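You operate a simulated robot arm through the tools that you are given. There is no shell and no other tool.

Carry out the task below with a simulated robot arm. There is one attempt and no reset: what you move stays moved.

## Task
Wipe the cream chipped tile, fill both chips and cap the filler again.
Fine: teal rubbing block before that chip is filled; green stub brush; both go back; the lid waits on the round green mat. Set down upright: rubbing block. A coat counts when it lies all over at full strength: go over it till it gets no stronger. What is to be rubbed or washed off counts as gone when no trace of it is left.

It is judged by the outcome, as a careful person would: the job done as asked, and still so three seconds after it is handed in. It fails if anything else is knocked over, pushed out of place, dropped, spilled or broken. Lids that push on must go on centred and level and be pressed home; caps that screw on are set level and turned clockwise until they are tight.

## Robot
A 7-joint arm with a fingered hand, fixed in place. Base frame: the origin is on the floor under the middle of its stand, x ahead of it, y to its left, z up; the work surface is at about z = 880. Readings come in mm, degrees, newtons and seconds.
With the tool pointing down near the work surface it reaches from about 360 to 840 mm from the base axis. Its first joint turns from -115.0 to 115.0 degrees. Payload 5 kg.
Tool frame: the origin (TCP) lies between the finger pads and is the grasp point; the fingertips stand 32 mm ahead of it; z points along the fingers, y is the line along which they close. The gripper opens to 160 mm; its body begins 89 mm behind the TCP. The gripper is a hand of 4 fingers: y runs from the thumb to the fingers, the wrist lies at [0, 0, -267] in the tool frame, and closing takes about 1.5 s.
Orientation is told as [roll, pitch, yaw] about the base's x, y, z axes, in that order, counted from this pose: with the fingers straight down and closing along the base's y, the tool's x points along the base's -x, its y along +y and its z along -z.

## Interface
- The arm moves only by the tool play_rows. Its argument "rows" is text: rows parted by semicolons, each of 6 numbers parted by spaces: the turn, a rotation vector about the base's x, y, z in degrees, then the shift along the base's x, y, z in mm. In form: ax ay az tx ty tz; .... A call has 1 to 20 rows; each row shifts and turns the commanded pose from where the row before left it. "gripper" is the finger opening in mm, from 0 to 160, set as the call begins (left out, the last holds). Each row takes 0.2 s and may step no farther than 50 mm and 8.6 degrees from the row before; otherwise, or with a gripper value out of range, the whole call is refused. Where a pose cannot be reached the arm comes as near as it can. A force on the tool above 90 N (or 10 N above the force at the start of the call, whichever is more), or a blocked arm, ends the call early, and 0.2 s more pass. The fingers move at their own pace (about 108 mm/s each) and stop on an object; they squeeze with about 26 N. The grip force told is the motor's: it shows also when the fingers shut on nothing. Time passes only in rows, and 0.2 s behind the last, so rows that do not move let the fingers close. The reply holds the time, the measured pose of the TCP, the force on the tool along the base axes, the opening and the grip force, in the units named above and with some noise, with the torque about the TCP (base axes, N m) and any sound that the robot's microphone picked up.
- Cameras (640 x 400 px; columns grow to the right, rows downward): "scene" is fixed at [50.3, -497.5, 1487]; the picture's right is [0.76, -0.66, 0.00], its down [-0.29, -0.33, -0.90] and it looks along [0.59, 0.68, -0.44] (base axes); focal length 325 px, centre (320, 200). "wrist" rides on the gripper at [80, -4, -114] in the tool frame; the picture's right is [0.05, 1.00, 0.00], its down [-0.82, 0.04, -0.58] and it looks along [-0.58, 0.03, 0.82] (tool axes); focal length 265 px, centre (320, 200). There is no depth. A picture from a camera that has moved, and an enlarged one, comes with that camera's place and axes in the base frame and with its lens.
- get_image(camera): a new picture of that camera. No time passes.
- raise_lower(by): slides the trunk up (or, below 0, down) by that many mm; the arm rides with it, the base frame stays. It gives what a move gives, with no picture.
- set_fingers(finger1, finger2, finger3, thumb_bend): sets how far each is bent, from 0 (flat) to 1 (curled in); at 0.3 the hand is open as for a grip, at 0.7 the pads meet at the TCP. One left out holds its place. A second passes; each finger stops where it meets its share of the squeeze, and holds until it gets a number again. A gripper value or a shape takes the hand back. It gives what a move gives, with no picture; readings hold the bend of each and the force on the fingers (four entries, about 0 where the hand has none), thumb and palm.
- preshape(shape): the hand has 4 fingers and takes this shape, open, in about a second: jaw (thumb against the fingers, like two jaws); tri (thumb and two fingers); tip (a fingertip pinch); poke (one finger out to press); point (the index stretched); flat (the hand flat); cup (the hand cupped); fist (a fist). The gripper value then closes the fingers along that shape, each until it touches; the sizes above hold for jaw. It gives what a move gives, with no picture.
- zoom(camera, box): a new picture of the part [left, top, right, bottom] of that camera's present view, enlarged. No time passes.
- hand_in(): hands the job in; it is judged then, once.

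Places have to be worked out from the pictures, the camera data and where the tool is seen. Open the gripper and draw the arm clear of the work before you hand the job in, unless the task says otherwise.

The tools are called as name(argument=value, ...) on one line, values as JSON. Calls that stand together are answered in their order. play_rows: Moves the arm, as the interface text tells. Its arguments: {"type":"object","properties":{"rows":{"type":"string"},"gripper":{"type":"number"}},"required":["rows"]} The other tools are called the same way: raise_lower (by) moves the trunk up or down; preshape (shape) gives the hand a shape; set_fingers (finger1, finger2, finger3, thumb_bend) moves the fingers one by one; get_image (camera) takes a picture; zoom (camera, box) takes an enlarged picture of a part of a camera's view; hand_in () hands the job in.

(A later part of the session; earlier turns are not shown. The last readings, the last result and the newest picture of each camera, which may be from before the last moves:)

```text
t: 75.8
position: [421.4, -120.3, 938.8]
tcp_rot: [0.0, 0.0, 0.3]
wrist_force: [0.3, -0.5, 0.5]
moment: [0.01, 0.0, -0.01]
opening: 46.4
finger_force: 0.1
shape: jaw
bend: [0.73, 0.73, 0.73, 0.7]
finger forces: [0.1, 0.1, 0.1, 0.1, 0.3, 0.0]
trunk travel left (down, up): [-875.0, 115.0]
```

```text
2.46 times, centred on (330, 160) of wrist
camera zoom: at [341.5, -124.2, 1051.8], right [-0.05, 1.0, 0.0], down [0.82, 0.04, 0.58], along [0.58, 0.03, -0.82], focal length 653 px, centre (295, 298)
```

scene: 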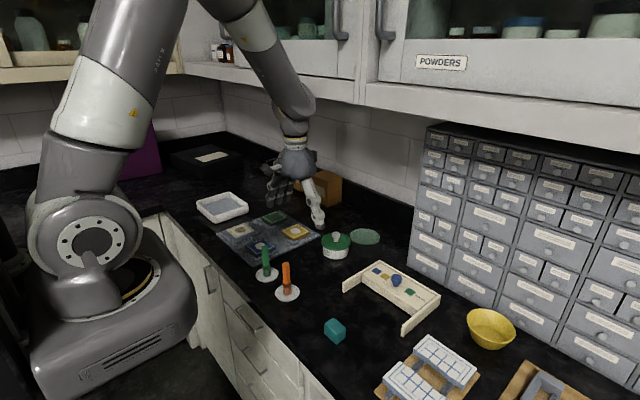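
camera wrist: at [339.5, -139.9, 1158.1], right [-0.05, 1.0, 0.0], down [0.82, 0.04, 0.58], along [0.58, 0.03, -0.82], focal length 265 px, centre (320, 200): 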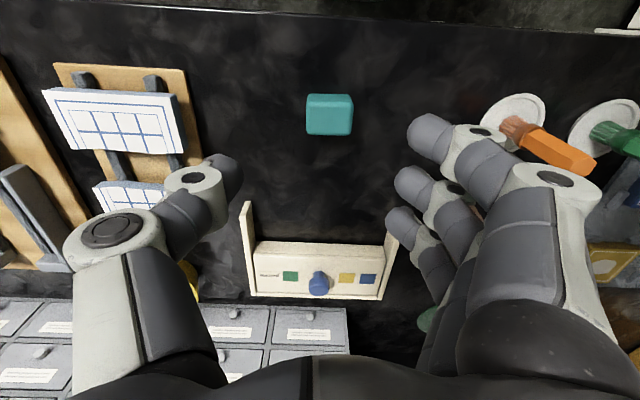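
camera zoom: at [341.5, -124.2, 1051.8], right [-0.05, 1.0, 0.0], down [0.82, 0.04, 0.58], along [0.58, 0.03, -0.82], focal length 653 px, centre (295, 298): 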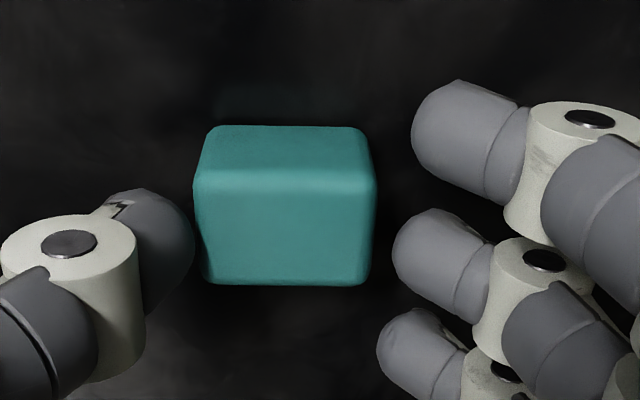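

The thumb touches the block and has moved it about 4–5 mm; I'll push 3.5 mm further, then open and lift away.

play_rows(rows="0 0 0 0 1.5 0; 0 0 0 0 2 0; 0 0 0 0 0 0")

play_rows(rows="0 0 0 0 0 0; 0 0 0 0 0 0; 0 0 0 0 0 0; 0 0 0 0 0 20; 0 0 0 0 0 40; 0 0 0 0 0 50; 0 0 0 0 0 0", gripper=90)

zoom(camera="scene", box=[310, 305, 370, 350])

```text
t: 76.6
position: [421.3, -117.3, 938.0]
tcp_rot: [-0.1, 0.0, 0.2]
wrist_force: [0.2, -0.7, -0.2]
moment: [0.02, -0.02, 0.01]
opening: 46.4
finger_force: 0.0
shape: jaw
bend: [0.73, 0.73, 0.73, 0.7]
finger forces: [0.0, 0.0, 0.1, 0.0, 0.6, 0.1]
trunk travel left (down, up): [-875.0, 115.0]
```

```text
t: 78.2
position: [423.6, -118.0, 1046.1]
tcp_rot: [0.1, 0.1, 0.1]
wrist_force: [0.9, -0.6, 0.0]
moment: [0.0, 0.02, 0.0]
opening: 89.0
finger_force: 0.1
shape: jaw
bend: [0.72, 0.72, 0.72, 0.7]
finger forces: [0.0, 0.0, 0.0, 0.1, 0.0, 0.0]
trunk travel left (down, up): [-875.0, 115.0]
```

```text
8.89 times, centred on (340, 328) of scene
camera zoom: at [50.3, -497.5, 1487.0], right [0.76, -0.66, 0.0], down [-0.29, -0.33, -0.9], along [0.59, 0.68, -0.44], focal length 2886 px, centre (142, -933)
```

zoom: 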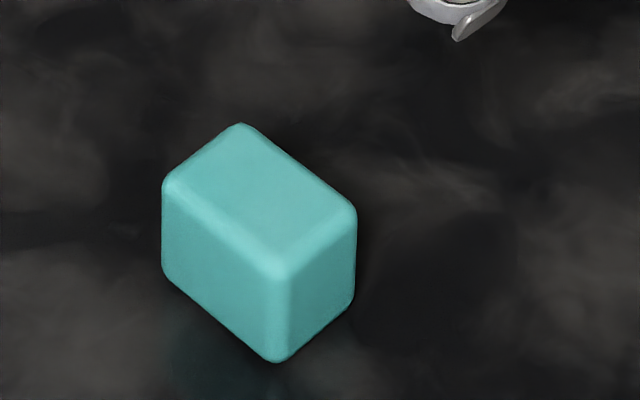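

The block is back (within about 5 mm of where it was) and upright. Next is the lid: I'll move toward the pot at height and try the three-point "tri" hand shape, which should suit the round knob.

play_rows(rows="0 0 0 20 30 10; 0 0 0 25 35 10; 0 0 0 25 35 0; 0 0 0 25 35 0; 0 0 0 25 35 0; 0 0 0 20 30 0; 0 0 0 0 0 0")

preshape(shape="tri")

get_image(camera="wrist")

zoom(camera="scene", box=[260, 130, 400, 280])

```text
t: 79.8
position: [564.3, 81.5, 1066.4]
tcp_rot: [-0.1, 0.0, 0.0]
wrist_force: [-0.9, -0.7, 0.3]
moment: [0.01, -0.05, -0.02]
opening: 89.2
finger_force: 0.0
shape: jaw
bend: [0.72, 0.72, 0.72, 0.7]
finger forces: [0.1, 0.0, 0.0, 0.0, 0.0, 0.0]
trunk travel left (down, up): [-875.0, 115.0]
```

```text
t: 80.7
position: [562.7, 83.7, 1065.9]
tcp_rot: [-0.1, 0.1, 0.3]
wrist_force: [0.3, 0.3, -0.4]
moment: [0.0, -0.01, 0.01]
opening: 159.8
finger_force: 0.1
shape: tri
bend: [0.3, 0.3, 0.01, 0.3]
finger forces: [0.0, 0.1, 0.0, 0.0, 0.0, 0.0]
trunk travel left (down, up): [-875.0, 115.0]
```

```text
taken
camera wrist: at [483.8, 78.2, 1180.1], right [-0.05, 1.0, 0.0], down [0.82, 0.04, 0.58], along [0.58, 0.03, -0.82], focal length 265 px, centre (320, 200)
```

wrist: 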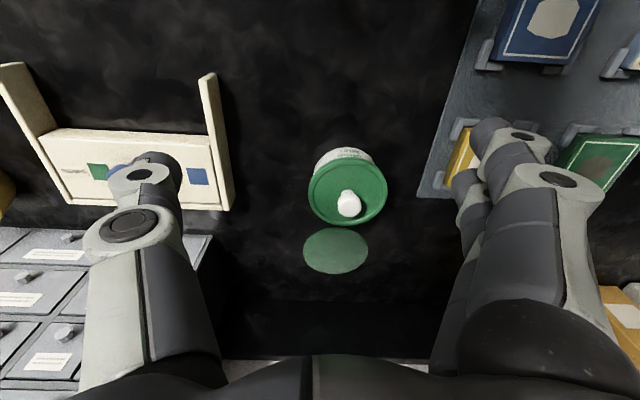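

```text
2.67 times, centred on (330, 205) of scene
camera zoom: at [50.3, -497.5, 1487.0], right [0.76, -0.66, 0.0], down [-0.29, -0.33, -0.9], along [0.59, 0.68, -0.44], focal length 866 px, centre (293, 187)
```

zoom: 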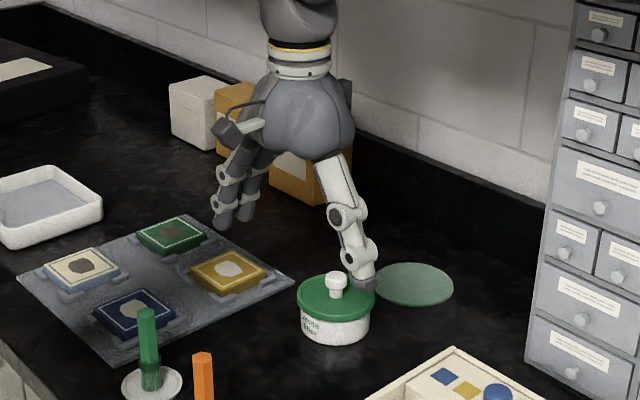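

"Tri" only retires one finger, so I'll go back to the jaw shape. First a closer look at lid and knob from here for an exact position.

zoom(camera="wrist", box=[280, 130, 420, 290])

zoom(camera="scene", box=[310, 220, 390, 270])

preshape(shape="jaw")

```text
2.50 times, centred on (350, 210) of wrist
camera zoom: at [483.8, 78.2, 1180.1], right [-0.05, 1.0, 0.0], down [0.82, 0.04, 0.58], along [0.58, 0.03, -0.82], focal length 664 px, centre (245, 175)
```

zoom: 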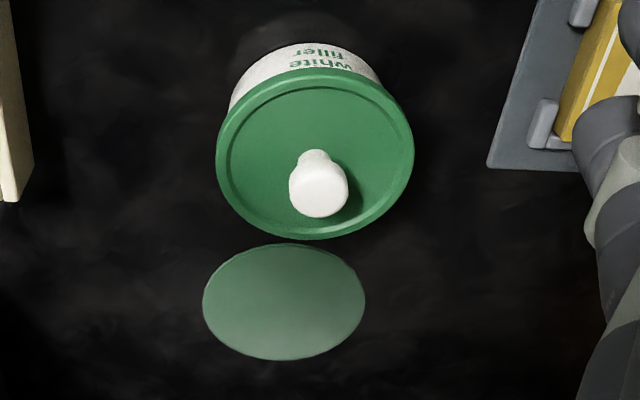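

```text
8.00 times, centred on (350, 245) of scene
camera zoom: at [50.3, -497.5, 1487.0], right [0.76, -0.66, 0.0], down [-0.29, -0.33, -0.9], along [0.59, 0.68, -0.44], focal length 2598 px, centre (80, -160)
```

zoom: 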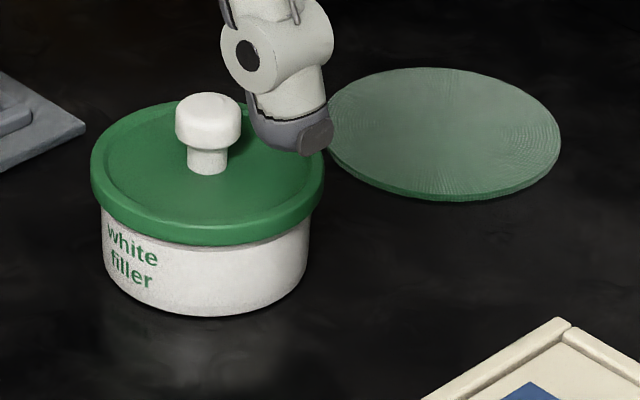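

```text
t: 81.6
position: [564.9, 82.3, 1066.3]
tcp_rot: [0.0, 0.0, 0.2]
wrist_force: [-0.5, -0.4, -0.3]
moment: [0.02, 0.01, -0.02]
opening: 160.1
finger_force: 0.0
shape: jaw
bend: [0.3, 0.3, 0.3, 0.3]
finger forces: [0.0, 0.0, 0.1, 0.1, 0.0, 0.0]
trunk travel left (down, up): [-875.0, 115.0]
```

The pot centre works out at about (652, 118.7), lid top z≈922, knob head ≈937–953, and the mat centre at (791.5, 118). I'll move above the knob with a 60 mm opening.

play_rows(rows="0 0 0 30 11 0; 0 0 0 30 11 0; 0 0 0 28 11 0; 0 0 0 0 0 -20; 0 0 0 0 0 0; 0 0 0 0 0 0", gripper=60)

get_image(camera="wrist")

zoom(camera="scene", box=[290, 180, 390, 270])

```text
t: 82.6
position: [544.3, 124.6, 1048.6]
tcp_rot: [-4.6, 5.3, 8.3]
wrist_force: [-0.6, 0.3, 2.9]
moment: [-0.06, -0.19, 0.05]
opening: 60.3
finger_force: 0.1
shape: jaw
bend: [0.73, 0.73, 0.73, 0.7]
finger forces: [0.1, 0.1, 0.0, 0.0, 0.0, 0.1]
trunk travel left (down, up): [-875.0, 115.0]
stopped in row 5: the arm was blocked; the commanded pose is now the measured one
```

```text
taken
camera wrist: at [474.7, 119.2, 1169.7], right [-0.2, 0.98, -0.07], down [0.84, 0.21, 0.5], along [0.5, 0.04, -0.87], focal length 265 px, centre (320, 200)
```

wrist: 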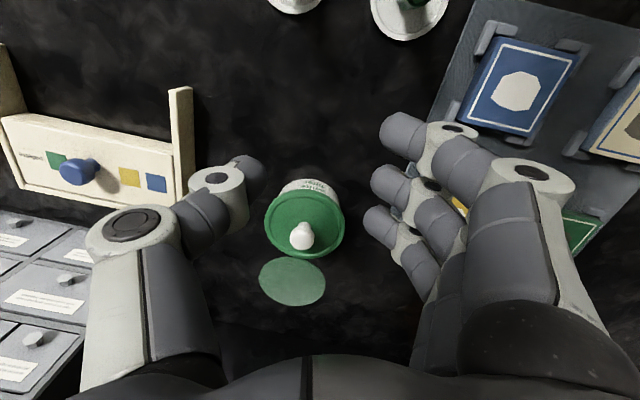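

```text
4.44 times, centred on (340, 225) of scene
camera zoom: at [50.3, -497.5, 1487.0], right [0.76, -0.66, 0.0], down [-0.29, -0.33, -0.9], along [0.59, 0.68, -0.44], focal length 1443 px, centre (231, 89)
```

zoom: 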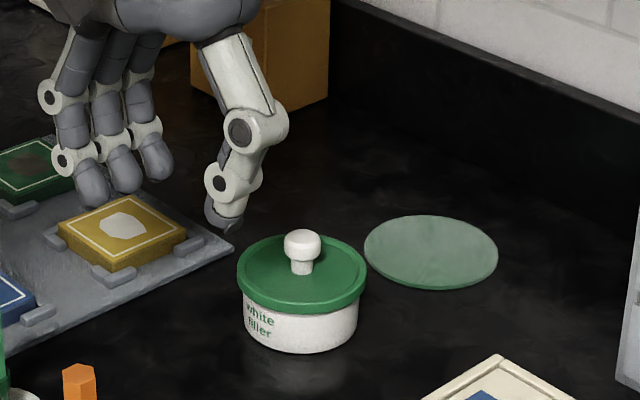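

The arm was blocked part-way and the hand has twisted slightly. I need to see what it met before moving again.

get_image(camera="scene")

```text
taken
```

scene: 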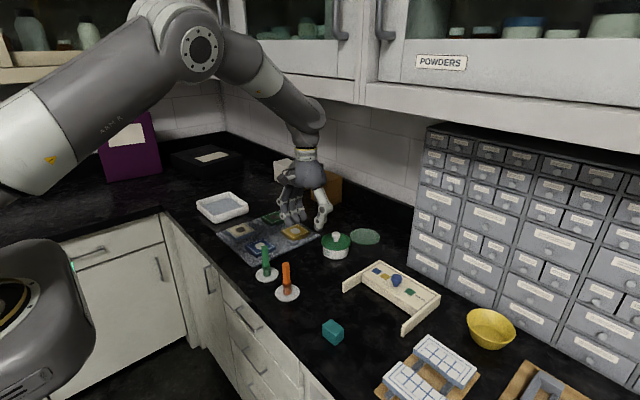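

The arm stretched up against the overhead cabinet: its front edge is roughly x≈640, z≈1375, so the wrist was too high to go under. Let me look closely at the contact area.

zoom(camera="scene", box=[130, 0, 400, 200])

```text
2.00 times, centred on (265, 100) of scene
camera zoom: at [50.3, -497.5, 1487.0], right [0.76, -0.66, 0.0], down [-0.29, -0.33, -0.9], along [0.59, 0.68, -0.44], focal length 649 px, centre (430, 400)
```

zoom: 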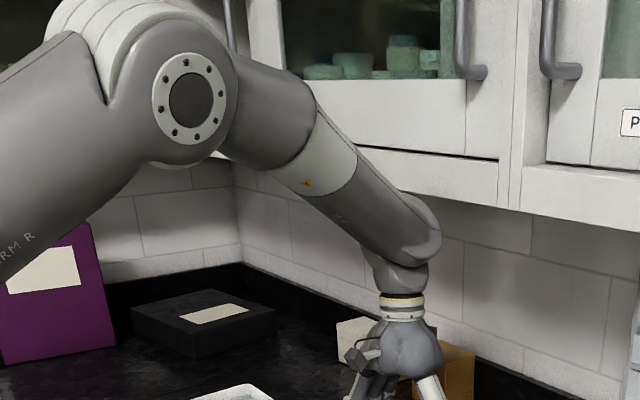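

The distal forearm bulge most likely touched the cabinet's lower front edge because I travelled too high. I'll back off, straighten the hand, and go down so I can pass underneath.

play_rows(rows="0 0 0 -15 -3 -5; 2.3 -2.6 -4.1 -10 -3 -10; 2.3 -2.6 -4.1 0 -3 -10; 0 0 0 0 0 0; 0 0 0 0 0 0")

get_image(camera="scene")

```text
t: 83.0
position: [669.3, 116.6, 932.2]
tcp_rot: [-3.8, 18.0, 9.8]
wrist_force: [-109.9, -0.1, 261.1]
moment: [4.69, -5.37, 1.02]
opening: 71.2
finger_force: 0.1
shape: jaw
bend: [0.73, 0.73, 0.98, 0.7]
finger forces: [0.0, 0.0, 275.1, 0.0, 35.1, 0.1]
trunk travel left (down, up): [-875.0, 115.0]
stopped in row 1: the arm was blocked; the commanded pose is now the measured one
```

```text
taken
```

scene: 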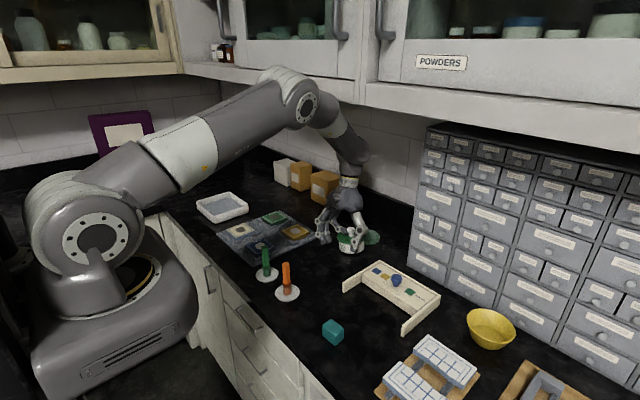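

The arm swung through a configuration change and the hand has pressed down at the pot with high force. I must look before any further movement.

zoom(camera="scene", box=[290, 170, 410, 270])

get_image(camera="wrist")

```text
4.00 times, centred on (350, 220) of scene
camera zoom: at [50.3, -497.5, 1487.0], right [0.76, -0.66, 0.0], down [-0.29, -0.33, -0.9], along [0.59, 0.68, -0.44], focal length 1299 px, centre (200, 120)
```

zoom: 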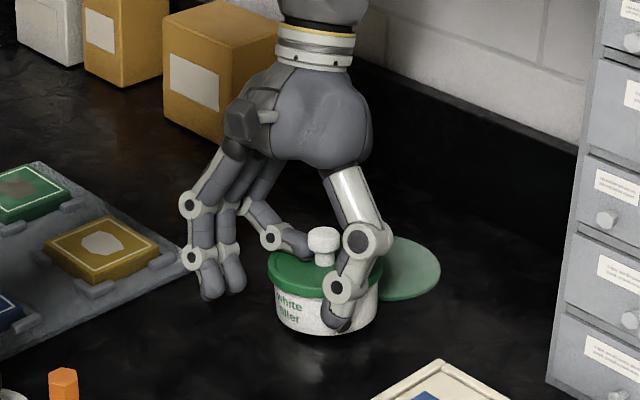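

```text
taken
camera wrist: at [628.3, 113.4, 1065.4], right [-0.24, 0.97, -0.05], down [0.93, 0.24, 0.29], along [0.3, 0.02, -0.95], focal length 265 px, centre (320, 200)
```

wrist: 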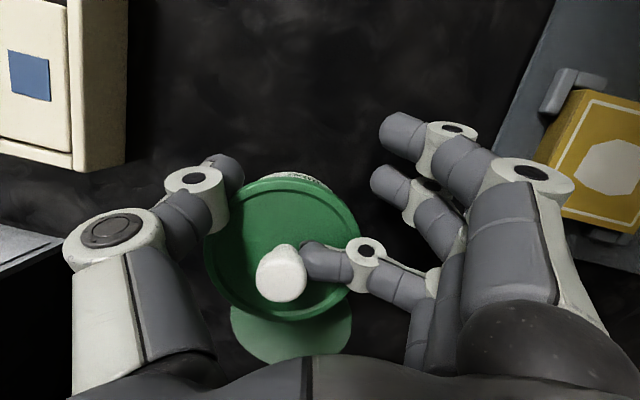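

The ring finger is pressing on the lid top (275 N) and the thumb touches the pot's rim; lid and pot still look in place. I'll back straight up in very small steps to release the load.

play_rows(rows="0 0 0 0 0 2; 0 0 0 0 0 2")

```text
t: 83.6
position: [665.9, 112.9, 956.6]
tcp_rot: [-4.4, 11.6, 7.6]
wrist_force: [-0.2, 5.4, 11.4]
moment: [-0.06, -0.51, 0.18]
opening: 13.3
finger_force: 22.7
shape: jaw
bend: [0.68, 0.71, 0.74, 0.74]
finger forces: [0.0, 0.1, 11.2, 0.0, 0.0, 0.0]
trunk travel left (down, up): [-875.0, 115.0]
```

get_image(camera="wrist")

zoom(camera="scene", box=[290, 170, 410, 270])

```text
taken
camera wrist: at [610.3, 110.6, 1084.0], right [-0.2, 0.98, -0.06], down [0.89, 0.21, 0.4], along [0.4, 0.02, -0.91], focal length 265 px, centre (320, 200)
```

wrist: 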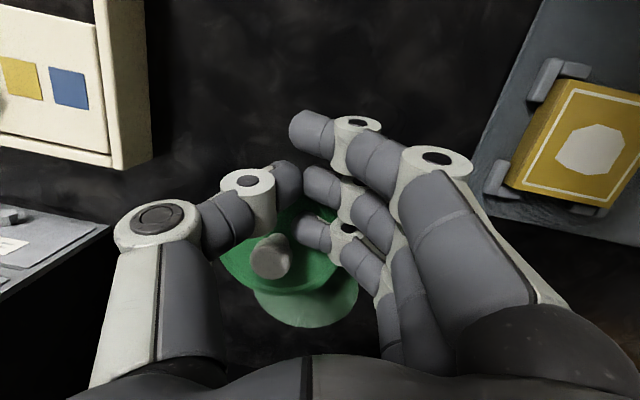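

```text
4.00 times, centred on (350, 220) of scene
camera zoom: at [50.3, -497.5, 1487.0], right [0.76, -0.66, 0.0], down [-0.29, -0.33, -0.9], along [0.59, 0.68, -0.44], focal length 1299 px, centre (200, 120)
```

zoom: 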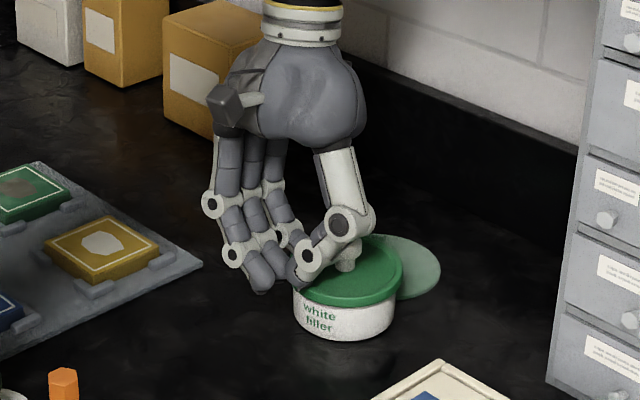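

The fingers closed around near the knob and the pot has been shoved sideways (now roughly at (713, 82)). I'll open the hand and rise a little, checking step by step.

play_rows(rows="0 0 0 0 0 8; 0 0 0 0 0 8; 0 0 0 0 0 8; 0 0 0 0 0 0", gripper=90)

get_image(camera="scene")

get_image(camera="wrist")

```text
t: 84.6
position: [661.9, 110.3, 968.8]
tcp_rot: [-4.3, 12.7, 7.7]
wrist_force: [-0.3, 0.3, 0.0]
moment: [-0.01, -0.01, -0.02]
opening: 89.4
finger_force: 0.2
shape: jaw
bend: [0.71, 0.71, 0.72, 0.7]
finger forces: [0.0, 0.0, 0.1, 0.0, 0.0, 0.0]
trunk travel left (down, up): [-875.0, 115.0]
```

```text
taken
```

scene: 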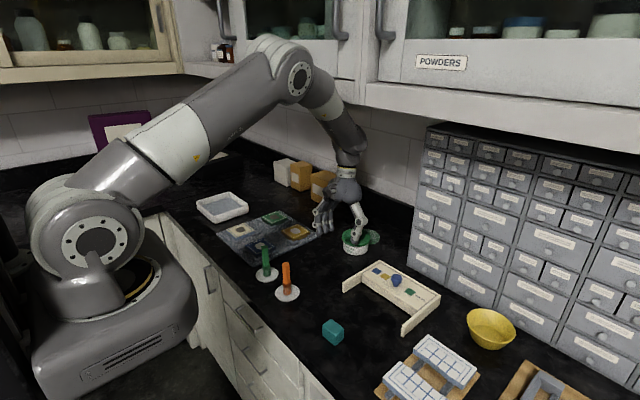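

```text
taken
camera wrist: at [609.5, 107.6, 1097.7], right [-0.2, 0.98, -0.06], down [0.9, 0.21, 0.38], along [0.38, 0.02, -0.92], focal length 265 px, centre (320, 200)
```

wrist: 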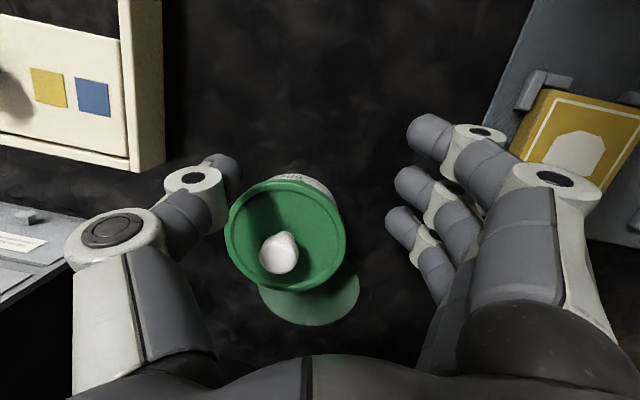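

The load is off and the hand is free. I'll check the pot and lid.

zoom(camera="scene", box=[310, 210, 410, 275])

zoom(camera="wrist", box=[200, 150, 380, 340])

zoom(camera="scene", box=[180, 150, 340, 270])

```text
6.15 times, centred on (360, 242) of scene
camera zoom: at [50.3, -497.5, 1487.0], right [0.76, -0.66, 0.0], down [-0.29, -0.33, -0.9], along [0.59, 0.68, -0.44], focal length 1998 px, centre (74, -62)
```

zoom: 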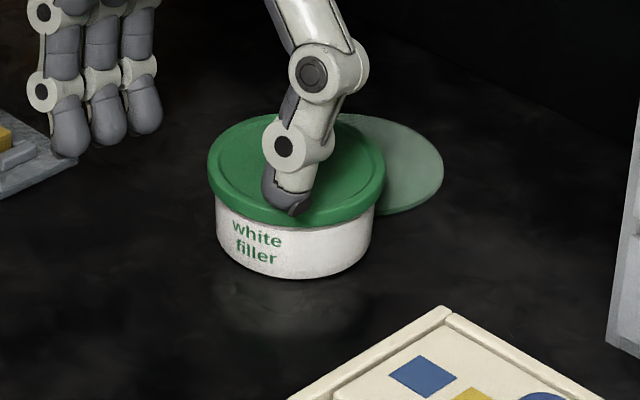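

```text
2.11 times, centred on (290, 245) of wrist
camera zoom: at [609.5, 107.6, 1097.7], right [-0.2, 0.98, -0.06], down [0.9, 0.21, 0.38], along [0.38, 0.02, -0.92], focal length 559 px, centre (383, 105)
```

zoom: 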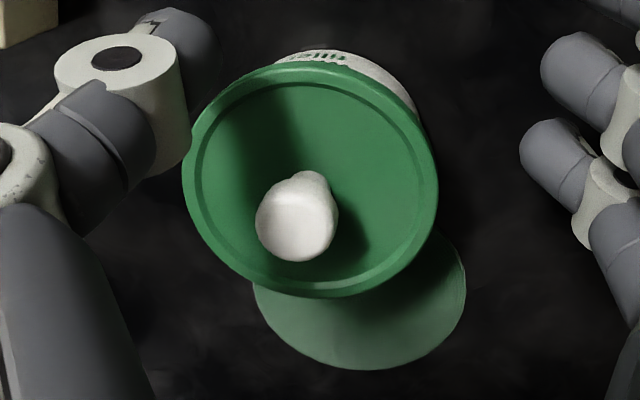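

```text
3.33 times, centred on (260, 210) of scene
camera zoom: at [50.3, -497.5, 1487.0], right [0.76, -0.66, 0.0], down [-0.29, -0.33, -0.9], along [0.59, 0.68, -0.44], focal length 1082 px, centre (520, 167)
```

zoom: 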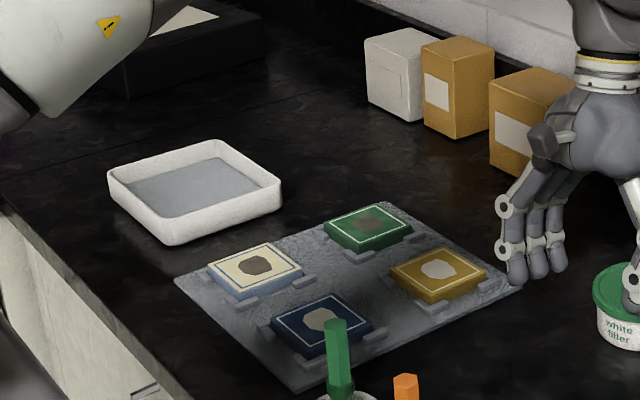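

Pot and lid are intact and upright, just displaced to about (716, 93.5); the mat and tiles haven't moved. I'll withdraw the hand gently upward and back, in small steps, before straightening it.

play_rows(rows="0 0 0 0 0 4; 0 0 0 0 0 4; 0 0 0 0 0 4; 0 0 0 0 0 0")

play_rows(rows="0 0 0 -8 0 0; 0 0 0 -8 0 0; 0 0 0 -8 0 0; 0 0 0 -8 0 0; 0 0 0 0 0 0")

```text
t: 85.8
position: [650.7, 109.2, 970.8]
tcp_rot: [-4.1, 14.8, 7.9]
wrist_force: [-0.1, 0.5, -0.1]
moment: [-0.01, -0.03, 0.0]
opening: 89.3
finger_force: 0.2
shape: jaw
bend: [0.71, 0.71, 0.72, 0.7]
finger forces: [0.1, 0.0, 0.0, 0.0, 0.1, 0.0]
trunk travel left (down, up): [-875.0, 115.0]
stopped in row 4: the arm was blocked; the commanded pose is now the measured one
```

```text
t: 87.0
position: [620.8, 111.0, 973.1]
tcp_rot: [-4.3, 14.1, 7.9]
wrist_force: [-0.2, 0.9, -0.1]
moment: [-0.01, 0.02, -0.02]
opening: 89.6
finger_force: 0.0
shape: jaw
bend: [0.71, 0.71, 0.72, 0.7]
finger forces: [0.1, 0.1, 0.0, 0.1, 0.0, 0.1]
trunk travel left (down, up): [-875.0, 115.0]
```

Rising there was blocked: the forearm is up against the cabinet edge, which explains the trouble. I'll back out in x first, then straighten the hand, and afterwards lower the trunk so the forearm passes well under the cabinet.

play_rows(rows="0 0 0 -10 0 0; 0 0 0 -10 0 0; 0 0 0 -10 0 0; 0 0 0 -10 0 0; 0 0 0 -10 0 0; 0 0 0 -10 0 0; 0 0 0 0 0 0")

play_rows(rows="0 0 0 -10 0 4; 0 -2 0 -10 0 6; 0 -2 0 -5 0 6; 0 -2 0 -5 0 6; 0 0 0 0 0 0")

```text
t: 88.6
position: [561.3, 112.2, 972.8]
tcp_rot: [-4.2, 14.2, 8.0]
wrist_force: [-0.7, 0.0, 0.1]
moment: [0.01, 0.03, -0.01]
opening: 89.7
finger_force: 0.0
shape: jaw
bend: [0.71, 0.71, 0.72, 0.7]
finger forces: [0.0, 0.1, 0.0, 0.0, 0.0, 0.0]
trunk travel left (down, up): [-875.0, 115.0]
```

```text
t: 89.8
position: [530.0, 111.4, 994.0]
tcp_rot: [-5.1, 8.2, 7.6]
wrist_force: [0.8, -0.1, -0.3]
moment: [0.02, 0.07, 0.0]
opening: 89.5
finger_force: 0.1
shape: jaw
bend: [0.71, 0.71, 0.72, 0.7]
finger forces: [0.1, 0.1, 0.0, 0.0, 0.1, 0.0]
trunk travel left (down, up): [-875.0, 115.0]
```

The arm responds normally again. I'll finish straightening the hand and raise it well clear.

play_rows(rows="0 0 -3.8 -5 0 5; 0 0 -3.8 -5 0 5; 0 -4.1 0 -5 0 5; 0 -4.1 0 -5 0 5; 2.6 0 0 -5 0 5; 2.5 0 0 -5 0 5; 0 0 0 0 0 0")

get_image(camera="scene")

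get_image(camera="wrist")

```text
t: 91.4
position: [499.9, 112.2, 1023.7]
tcp_rot: [0.0, 0.0, 0.1]
wrist_force: [-0.6, 0.4, 0.2]
moment: [-0.02, -0.03, 0.02]
opening: 89.5
finger_force: 0.0
shape: jaw
bend: [0.71, 0.71, 0.72, 0.7]
finger forces: [0.0, 0.1, 0.1, 0.0, 0.0, 0.0]
trunk travel left (down, up): [-875.0, 115.0]
```

```text
taken
```

scene: 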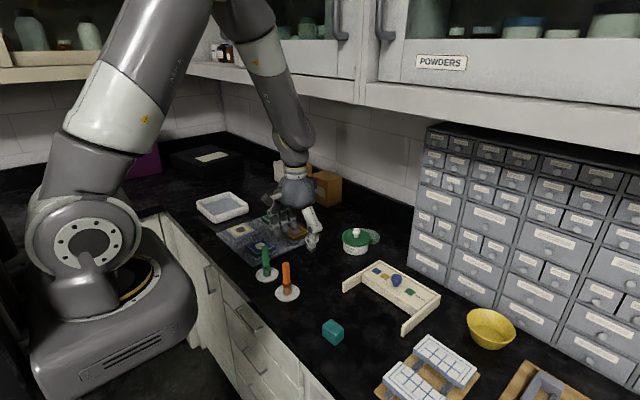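

```text
taken
camera wrist: at [420.7, 106.9, 1137.7], right [-0.05, 1.0, 0.0], down [0.81, 0.04, 0.58], along [0.58, 0.03, -0.82], focal length 265 px, centre (320, 200)
```

wrist: 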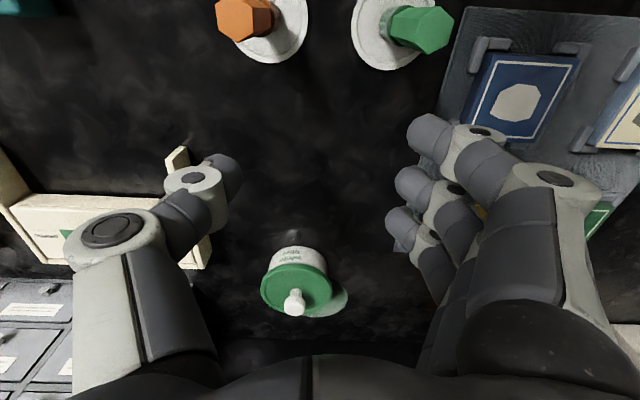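

The hand is straight again and everything else stands as before. Let me inspect the pot's seating against the mat.

zoom(camera="scene", box=[325, 215, 395, 265])

zoom(camera="wrist", box=[230, 220, 380, 340])

```text
8.00 times, centred on (360, 240) of scene
camera zoom: at [50.3, -497.5, 1487.0], right [0.76, -0.66, 0.0], down [-0.29, -0.33, -0.9], along [0.59, 0.68, -0.44], focal length 2598 px, centre (0, -120)
```

zoom: 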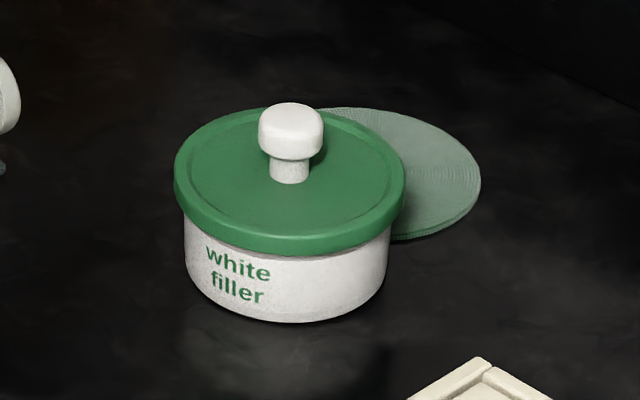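

```text
3.33 times, centred on (305, 280) of wrist
camera zoom: at [420.7, 106.9, 1137.7], right [-0.05, 1.0, 0.0], down [0.81, 0.04, 0.58], along [0.58, 0.03, -0.82], focal length 885 px, centre (370, -67)
```

zoom: 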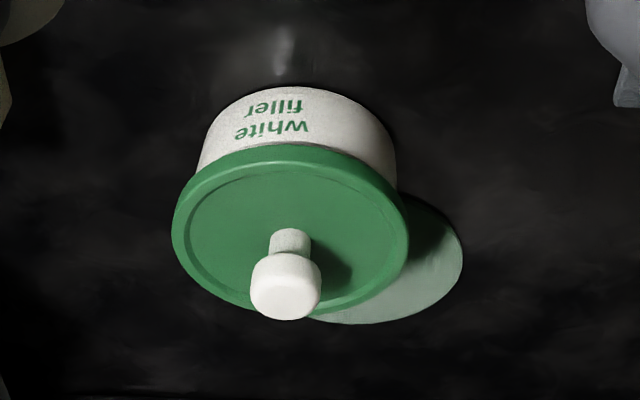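

The pot now rests partly on the mat's edge, so I'll grasp it whole and draw it back to its old spot. To keep the forearm clear of the cabinet I'll work there with the hand tilted back 20° and kept low.

play_rows(rows="0 -5 0 0 -4 0; 0 -5 0 0 -4 0; 0 -5 0 0 -4 0; 0 -5 0 0 -4 0; 0 0 0 0 -5 -10; 0 0 0 0 0 -12; 0 0 0 0 0 -12; 0 0 0 0 0 0", gripper=140)

get_image(camera="scene")

```text
t: 93.2
position: [499.6, 89.7, 989.4]
tcp_rot: [0.0, -20.1, 0.0]
wrist_force: [0.4, -0.3, -0.4]
moment: [0.0, 0.01, 0.05]
opening: 139.8
finger_force: 0.0
shape: jaw
bend: [0.51, 0.51, 0.51, 0.47]
finger forces: [0.0, 0.0, 0.0, 0.0, 0.0, 0.0]
trunk travel left (down, up): [-875.0, 115.0]
```

```text
taken
```

scene: 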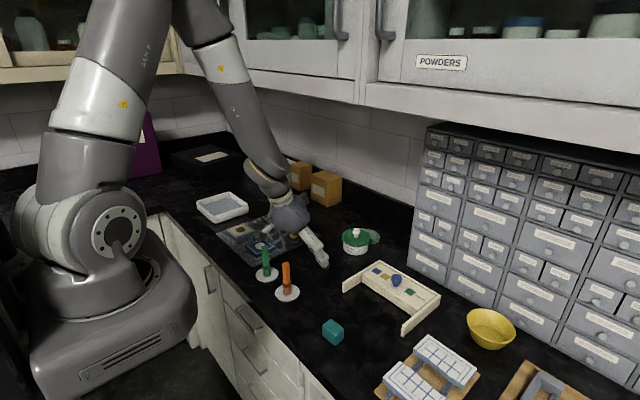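

This posture is comfortable and clear of the cabinet. I advance forward in short checked stages at this height.

play_rows(rows="0 0 0 20 0 0; 0 0 0 20 0 0; 0 0 0 20 0 0; 0 0 0 20 0 0; 0 0 0 20 0 0; 0 0 0 0 0 0")

play_rows(rows="0 0 0 15 0 0; 0 0 0 15 0 0; 0 0 0 15 0 0; 0 0 0 0 0 0")

get_image(camera="scene")

get_image(camera="wrist")

```text
t: 94.6
position: [600.1, 90.5, 992.0]
tcp_rot: [-0.1, -20.0, 0.2]
wrist_force: [-0.6, -0.7, -0.3]
moment: [0.01, -0.03, 0.03]
opening: 139.8
finger_force: 0.0
shape: jaw
bend: [0.51, 0.51, 0.51, 0.47]
finger forces: [0.0, 0.0, 0.1, 0.0, 0.0, 0.0]
trunk travel left (down, up): [-875.0, 115.0]
```

```text
t: 95.6
position: [646.3, 91.7, 990.9]
tcp_rot: [0.0, -20.2, 0.0]
wrist_force: [-0.3, 0.3, -0.5]
moment: [0.02, 0.02, -0.01]
opening: 139.9
finger_force: 0.0
shape: jaw
bend: [0.51, 0.51, 0.51, 0.47]
finger forces: [0.1, 0.0, 0.0, 0.0, 0.0, 0.1]
trunk travel left (down, up): [-875.0, 115.0]
```

```text
taken
```

scene: 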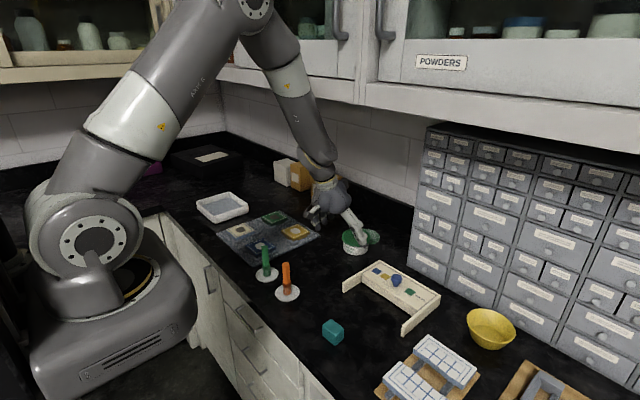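

```text
taken
camera wrist: at [532.1, 86.5, 1069.8], right [-0.05, 1.0, -0.02], down [0.57, 0.04, 0.82], along [0.82, 0.03, -0.57], focal length 265 px, centre (320, 200)
```

wrist: 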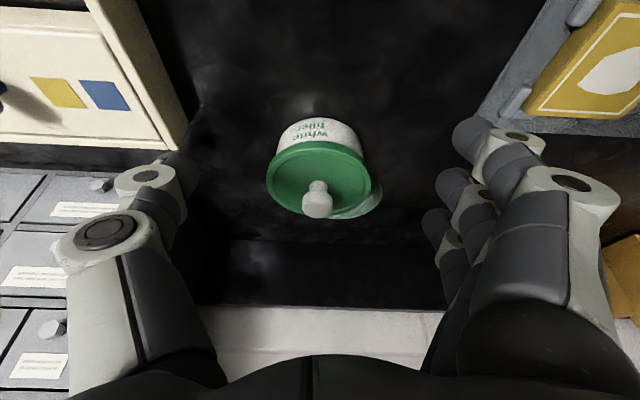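

The pot is centred at about (712, 91.5) in the hand's line. I move over it and descend around it.

play_rows(rows="0 0 0 15 0 0; 0 0 0 15 0 0; 0 0 0 15 0 0; 0 0 0 15 0 0; 0 0 0 0 0 0")

play_rows(rows="0 0 0 0 0 -10; 0 0 0 0 0 -10; 0 0 0 0 0 -10; 0 0 0 0 0 -8; 0 0 0 0 0 -8; 0 0 0 0 0 0")

zoom(camera="scene", box=[310, 180, 410, 270])

get_image(camera="wrist")

```text
t: 96.8
position: [706.2, 89.9, 991.0]
tcp_rot: [-0.1, -20.1, 0.1]
wrist_force: [0.6, 0.6, 0.1]
moment: [0.04, -0.01, 0.02]
opening: 139.6
finger_force: 0.1
shape: jaw
bend: [0.51, 0.51, 0.51, 0.47]
finger forces: [0.0, 0.0, 0.1, 0.1, 0.1, 0.1]
trunk travel left (down, up): [-875.0, 115.0]
```

```text
t: 98.2
position: [705.8, 89.6, 944.4]
tcp_rot: [0.0, -20.0, 0.1]
wrist_force: [-1.0, -0.4, -0.2]
moment: [-0.03, -0.02, 0.0]
opening: 140.0
finger_force: 0.1
shape: jaw
bend: [0.51, 0.51, 0.51, 0.47]
finger forces: [0.0, 0.1, 0.0, 0.0, 0.0, 0.0]
trunk travel left (down, up): [-875.0, 115.0]
```

```text
4.44 times, centred on (360, 225) of scene
camera zoom: at [50.3, -497.5, 1487.0], right [0.76, -0.66, 0.0], down [-0.29, -0.33, -0.9], along [0.59, 0.68, -0.44], focal length 1443 px, centre (142, 89)
```

zoom: 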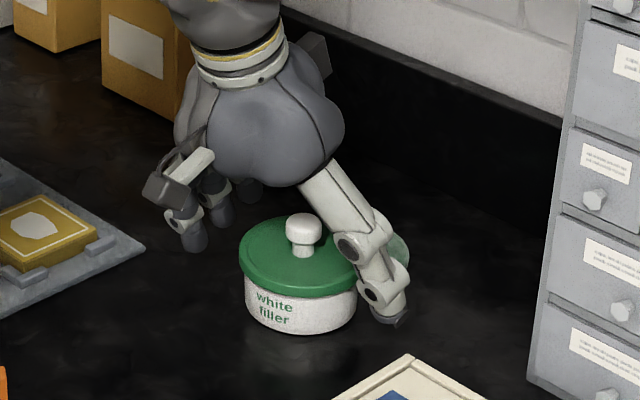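

```text
taken
camera wrist: at [592.0, 85.8, 1023.2], right [-0.05, 1.0, -0.02], down [0.57, 0.04, 0.82], along [0.82, 0.03, -0.57], focal length 265 px, centre (320, 200)
```

wrist: 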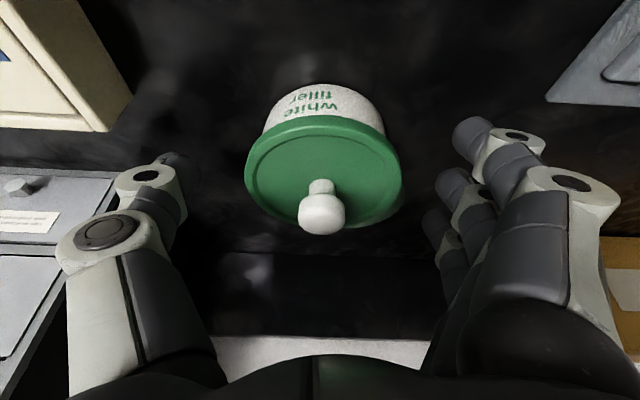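

The hand straddles the pot nicely. I go 5 mm lower and close gently onto it.

play_rows(rows="0 0 0 0 1 -5; 0 0 0 0 0 0; 0 0 0 0 0 0; 0 0 0 0 0 0; 0 0 0 0 0 0; 0 0 0 0 0 0", gripper=84)

zoom(camera="scene", box=[310, 180, 410, 270])

get_image(camera="wrist")

```text
t: 99.6
position: [705.4, 91.6, 938.9]
tcp_rot: [0.2, -19.9, 0.1]
wrist_force: [-0.8, 1.3, -2.1]
moment: [0.05, 0.03, 0.04]
opening: 78.7
finger_force: 25.4
shape: jaw
bend: [0.73, 0.72, 0.72, 0.7]
finger forces: [7.2, 8.2, 8.8, 0.0, 23.3, 0.0]
trunk travel left (down, up): [-875.0, 115.0]
heard: snap
```

```text
4.44 times, centred on (360, 225) of scene
camera zoom: at [50.3, -497.5, 1487.0], right [0.76, -0.66, 0.0], down [-0.29, -0.33, -0.9], along [0.59, 0.68, -0.44], focal length 1443 px, centre (142, 89)
```

zoom: 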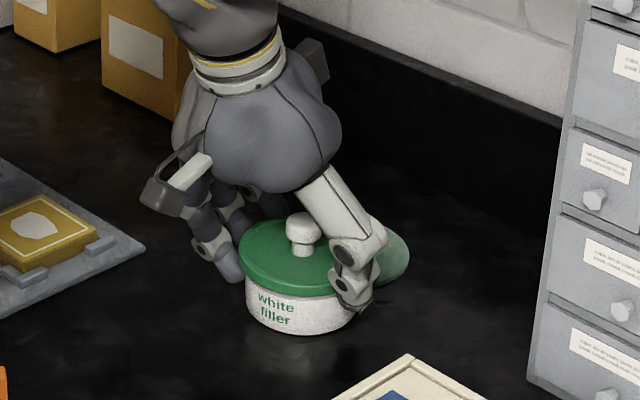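

```text
taken
camera wrist: at [591.6, 87.3, 1018.4], right [-0.05, 1.0, -0.02], down [0.57, 0.04, 0.82], along [0.82, 0.03, -0.57], focal length 265 px, centre (320, 200)
```

wrist: 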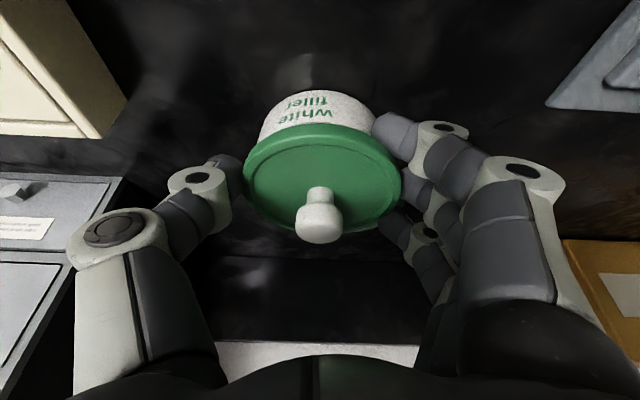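

I heard a "snap", which is probably the lid's catch. I'll look closely at the lid seam before moving anything.

zoom(camera="scene", box=[335, 215, 385, 260])

zoom(camera="wrist", box=[220, 70, 430, 260])

```text
8.89 times, centred on (360, 238) of scene
camera zoom: at [50.3, -497.5, 1487.0], right [0.76, -0.66, 0.0], down [-0.29, -0.33, -0.9], along [0.59, 0.68, -0.44], focal length 2886 px, centre (-36, -133)
```

zoom: 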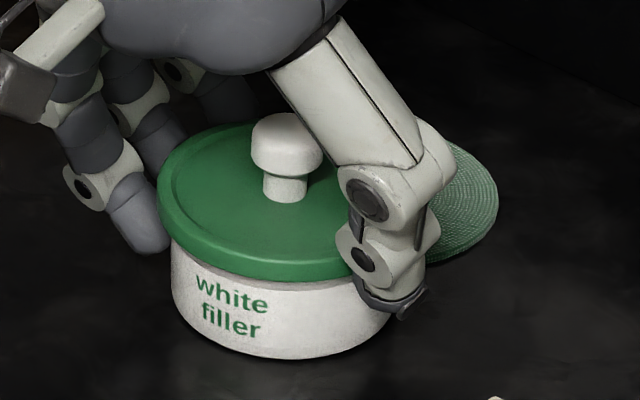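

```text
2.11 times, centred on (325, 165) of wrist
camera zoom: at [591.6, 87.3, 1018.4], right [-0.05, 1.0, -0.02], down [0.57, 0.04, 0.82], along [0.82, 0.03, -0.57], focal length 559 px, centre (310, 274)
```

zoom: 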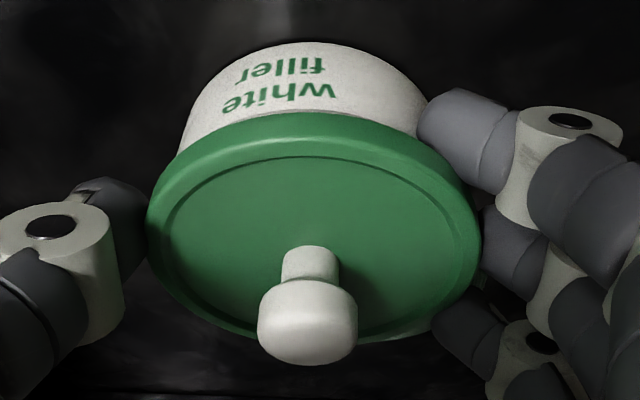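

The lid still sits on the pot. I'll draw the pot back slowly toward its old place, off the mat, watching that both move together.

play_rows(rows="0 0 0 -4 1.5 0; 0 0 0 -5 2 0; 0 0 0 -5 2 0; 0 0 0 -5 2 0; 0 0 0 0 0 0")

zoom(camera="scene", box=[320, 205, 390, 265])

zoom(camera="wrist", box=[220, 70, 430, 260])

```text
t: 100.8
position: [686.1, 100.3, 938.6]
tcp_rot: [0.1, -20.1, 0.1]
wrist_force: [0.0, 0.1, -2.9]
moment: [0.09, 0.08, 0.01]
opening: 78.3
finger_force: 25.6
shape: jaw
bend: [0.73, 0.72, 0.72, 0.7]
finger forces: [7.7, 8.1, 9.1, 0.1, 23.5, 0.0]
trunk travel left (down, up): [-875.0, 115.0]
```

```text
6.67 times, centred on (355, 235) of scene
camera zoom: at [50.3, -497.5, 1487.0], right [0.76, -0.66, 0.0], down [-0.29, -0.33, -0.9], along [0.59, 0.68, -0.44], focal length 2165 px, centre (87, -33)
```

zoom: 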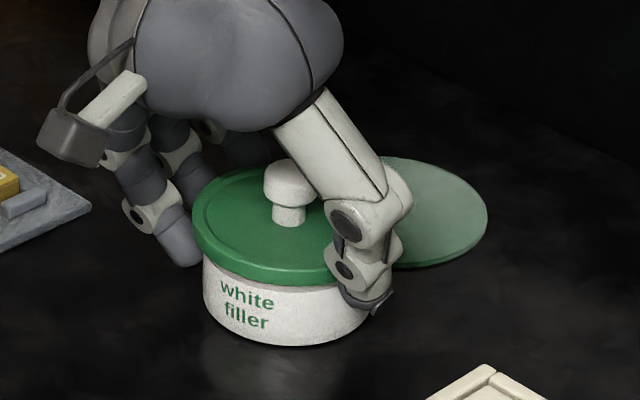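

```text
2.11 times, centred on (325, 165) of wrist
camera zoom: at [572.6, 95.0, 1017.9], right [-0.05, 1.0, -0.02], down [0.57, 0.04, 0.82], along [0.82, 0.03, -0.57], focal length 559 px, centre (310, 274)
```

zoom: 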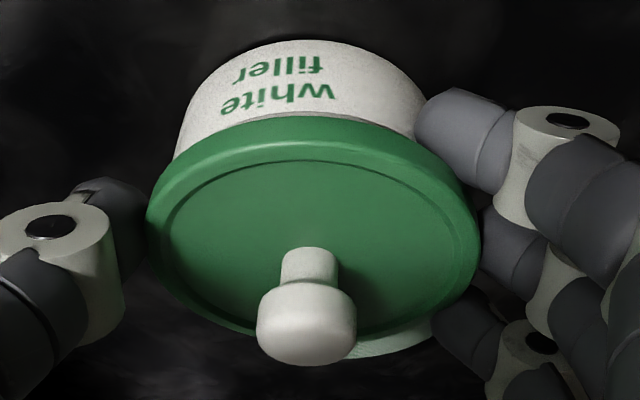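

Pot and lid move together with the hand. I continue to the original spot.

play_rows(rows="0 0 0 -4.6 2.3 0; 0 0 0 -4.6 2.3 0; 0 0 0 -4.6 2.3 0; 0 0 0 -4.6 2.3 0; 0 0 0 -4.6 2.3 0; 0 0 0 -4.6 2.3 0; 0 0 0 -4.6 2.3 0; 0 0 0 -4.6 2.3 0; 0 0 0 -4.6 2.3 0; 0 0 0 0 0 0")

zoom(camera="scene", box=[305, 205, 375, 265])

zoom(camera="wrist", box=[220, 70, 430, 260])

```text
t: 103.0
position: [645.0, 119.3, 937.8]
tcp_rot: [0.0, -20.0, 0.1]
wrist_force: [-0.1, 0.7, -4.2]
moment: [0.03, 0.05, -0.01]
opening: 78.1
finger_force: 26.0
shape: jaw
bend: [0.73, 0.72, 0.72, 0.7]
finger forces: [7.9, 8.1, 9.2, 0.0, 23.5, 0.0]
trunk travel left (down, up): [-875.0, 115.0]
```

```text
6.67 times, centred on (340, 235) of scene
camera zoom: at [50.3, -497.5, 1487.0], right [0.76, -0.66, 0.0], down [-0.29, -0.33, -0.9], along [0.59, 0.68, -0.44], focal length 2165 px, centre (187, -33)
```

zoom: 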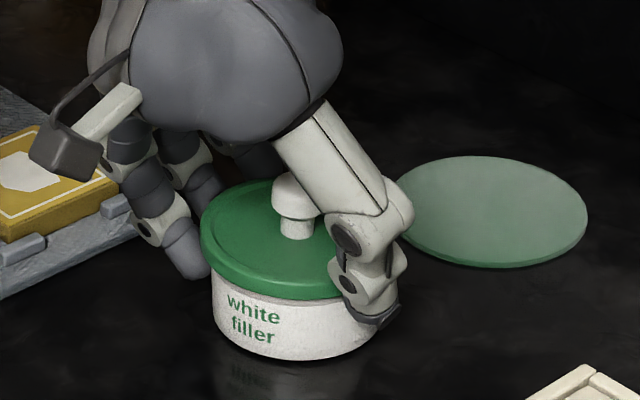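

```text
2.11 times, centred on (325, 165) of wrist
camera zoom: at [531.2, 115.0, 1018.6], right [-0.05, 1.0, -0.02], down [0.57, 0.04, 0.82], along [0.82, 0.03, -0.57], focal length 559 px, centre (310, 274)
```

zoom: 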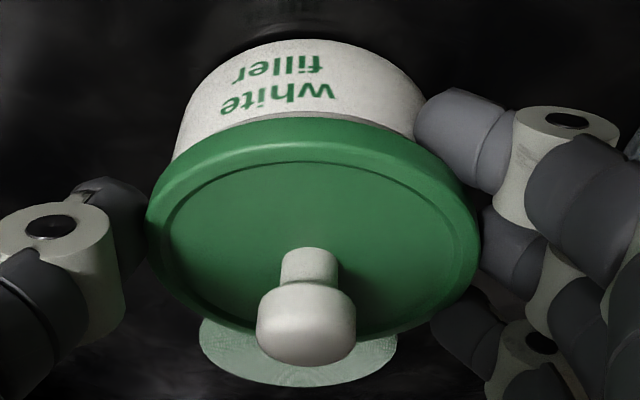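

The pot is back within a few mm of its original place and being carried (4 N). I'll lower it fully onto the table and release.

play_rows(rows="0 0 0 0 0 -1; 0 0 0 0 0 -1; 0 0 0 0 0 0")

```text
t: 103.8
position: [644.2, 120.0, 937.1]
tcp_rot: [-0.1, -20.1, 0.1]
wrist_force: [-0.8, -1.9, 1.6]
moment: [0.09, 0.11, -0.01]
opening: 78.4
finger_force: 25.8
shape: jaw
bend: [0.74, 0.72, 0.72, 0.7]
finger forces: [9.4, 7.8, 8.8, 0.0, 26.2, 0.0]
trunk travel left (down, up): [-875.0, 115.0]
```

Now it rests on the table. I open the hand and rise a bit to see the pot and lid.

play_rows(rows="0 0 0 0 0 0; 0 0 0 0 0 0; 0 0 0 0 0 0; 0 0 0 0 0 0; 0 0 0 0 0 0", gripper=140)

play_rows(rows="0 0 0 0 0 10; 0 0 0 0 0 15; 0 0 0 0 0 15; 0 0 0 0 0 12; 0 0 0 0 0 0")

zoom(camera="scene", box=[305, 205, 375, 265])

zoom(camera="wrist", box=[220, 70, 430, 260])

```text
t: 105.0
position: [646.1, 119.4, 937.3]
tcp_rot: [-0.1, -20.0, 0.0]
wrist_force: [-0.1, 0.3, -0.5]
moment: [-0.05, -0.02, 0.0]
opening: 140.0
finger_force: 0.1
shape: jaw
bend: [0.51, 0.51, 0.51, 0.47]
finger forces: [0.1, 0.0, 0.1, 0.0, 0.0, 0.0]
trunk travel left (down, up): [-875.0, 115.0]
heard: snap
```

```text
t: 106.2
position: [644.9, 118.7, 988.1]
tcp_rot: [-0.1, -19.9, 0.2]
wrist_force: [-0.6, -0.2, 1.3]
moment: [0.01, -0.01, 0.0]
opening: 140.0
finger_force: 0.1
shape: jaw
bend: [0.51, 0.51, 0.51, 0.47]
finger forces: [0.0, 0.0, 0.0, 0.0, 0.1, 0.1]
trunk travel left (down, up): [-875.0, 115.0]
```

```text
6.67 times, centred on (340, 235) of scene
camera zoom: at [50.3, -497.5, 1487.0], right [0.76, -0.66, 0.0], down [-0.29, -0.33, -0.9], along [0.59, 0.68, -0.44], focal length 2165 px, centre (187, -33)
```

zoom: 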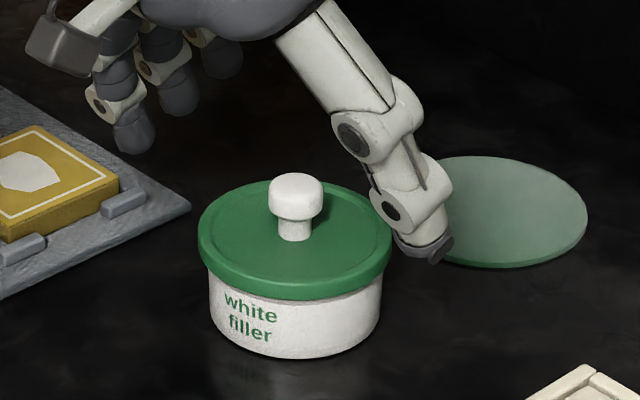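

```text
2.11 times, centred on (325, 165) of wrist
camera zoom: at [531.5, 114.8, 1068.0], right [-0.05, 1.0, -0.02], down [0.57, 0.04, 0.82], along [0.82, 0.03, -0.57], focal length 559 px, centre (310, 274)
```

zoom: 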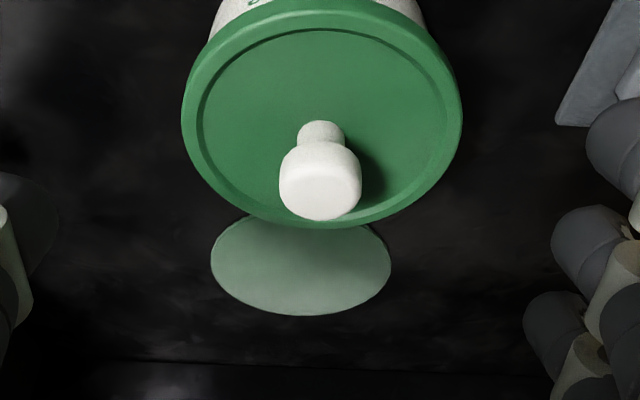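

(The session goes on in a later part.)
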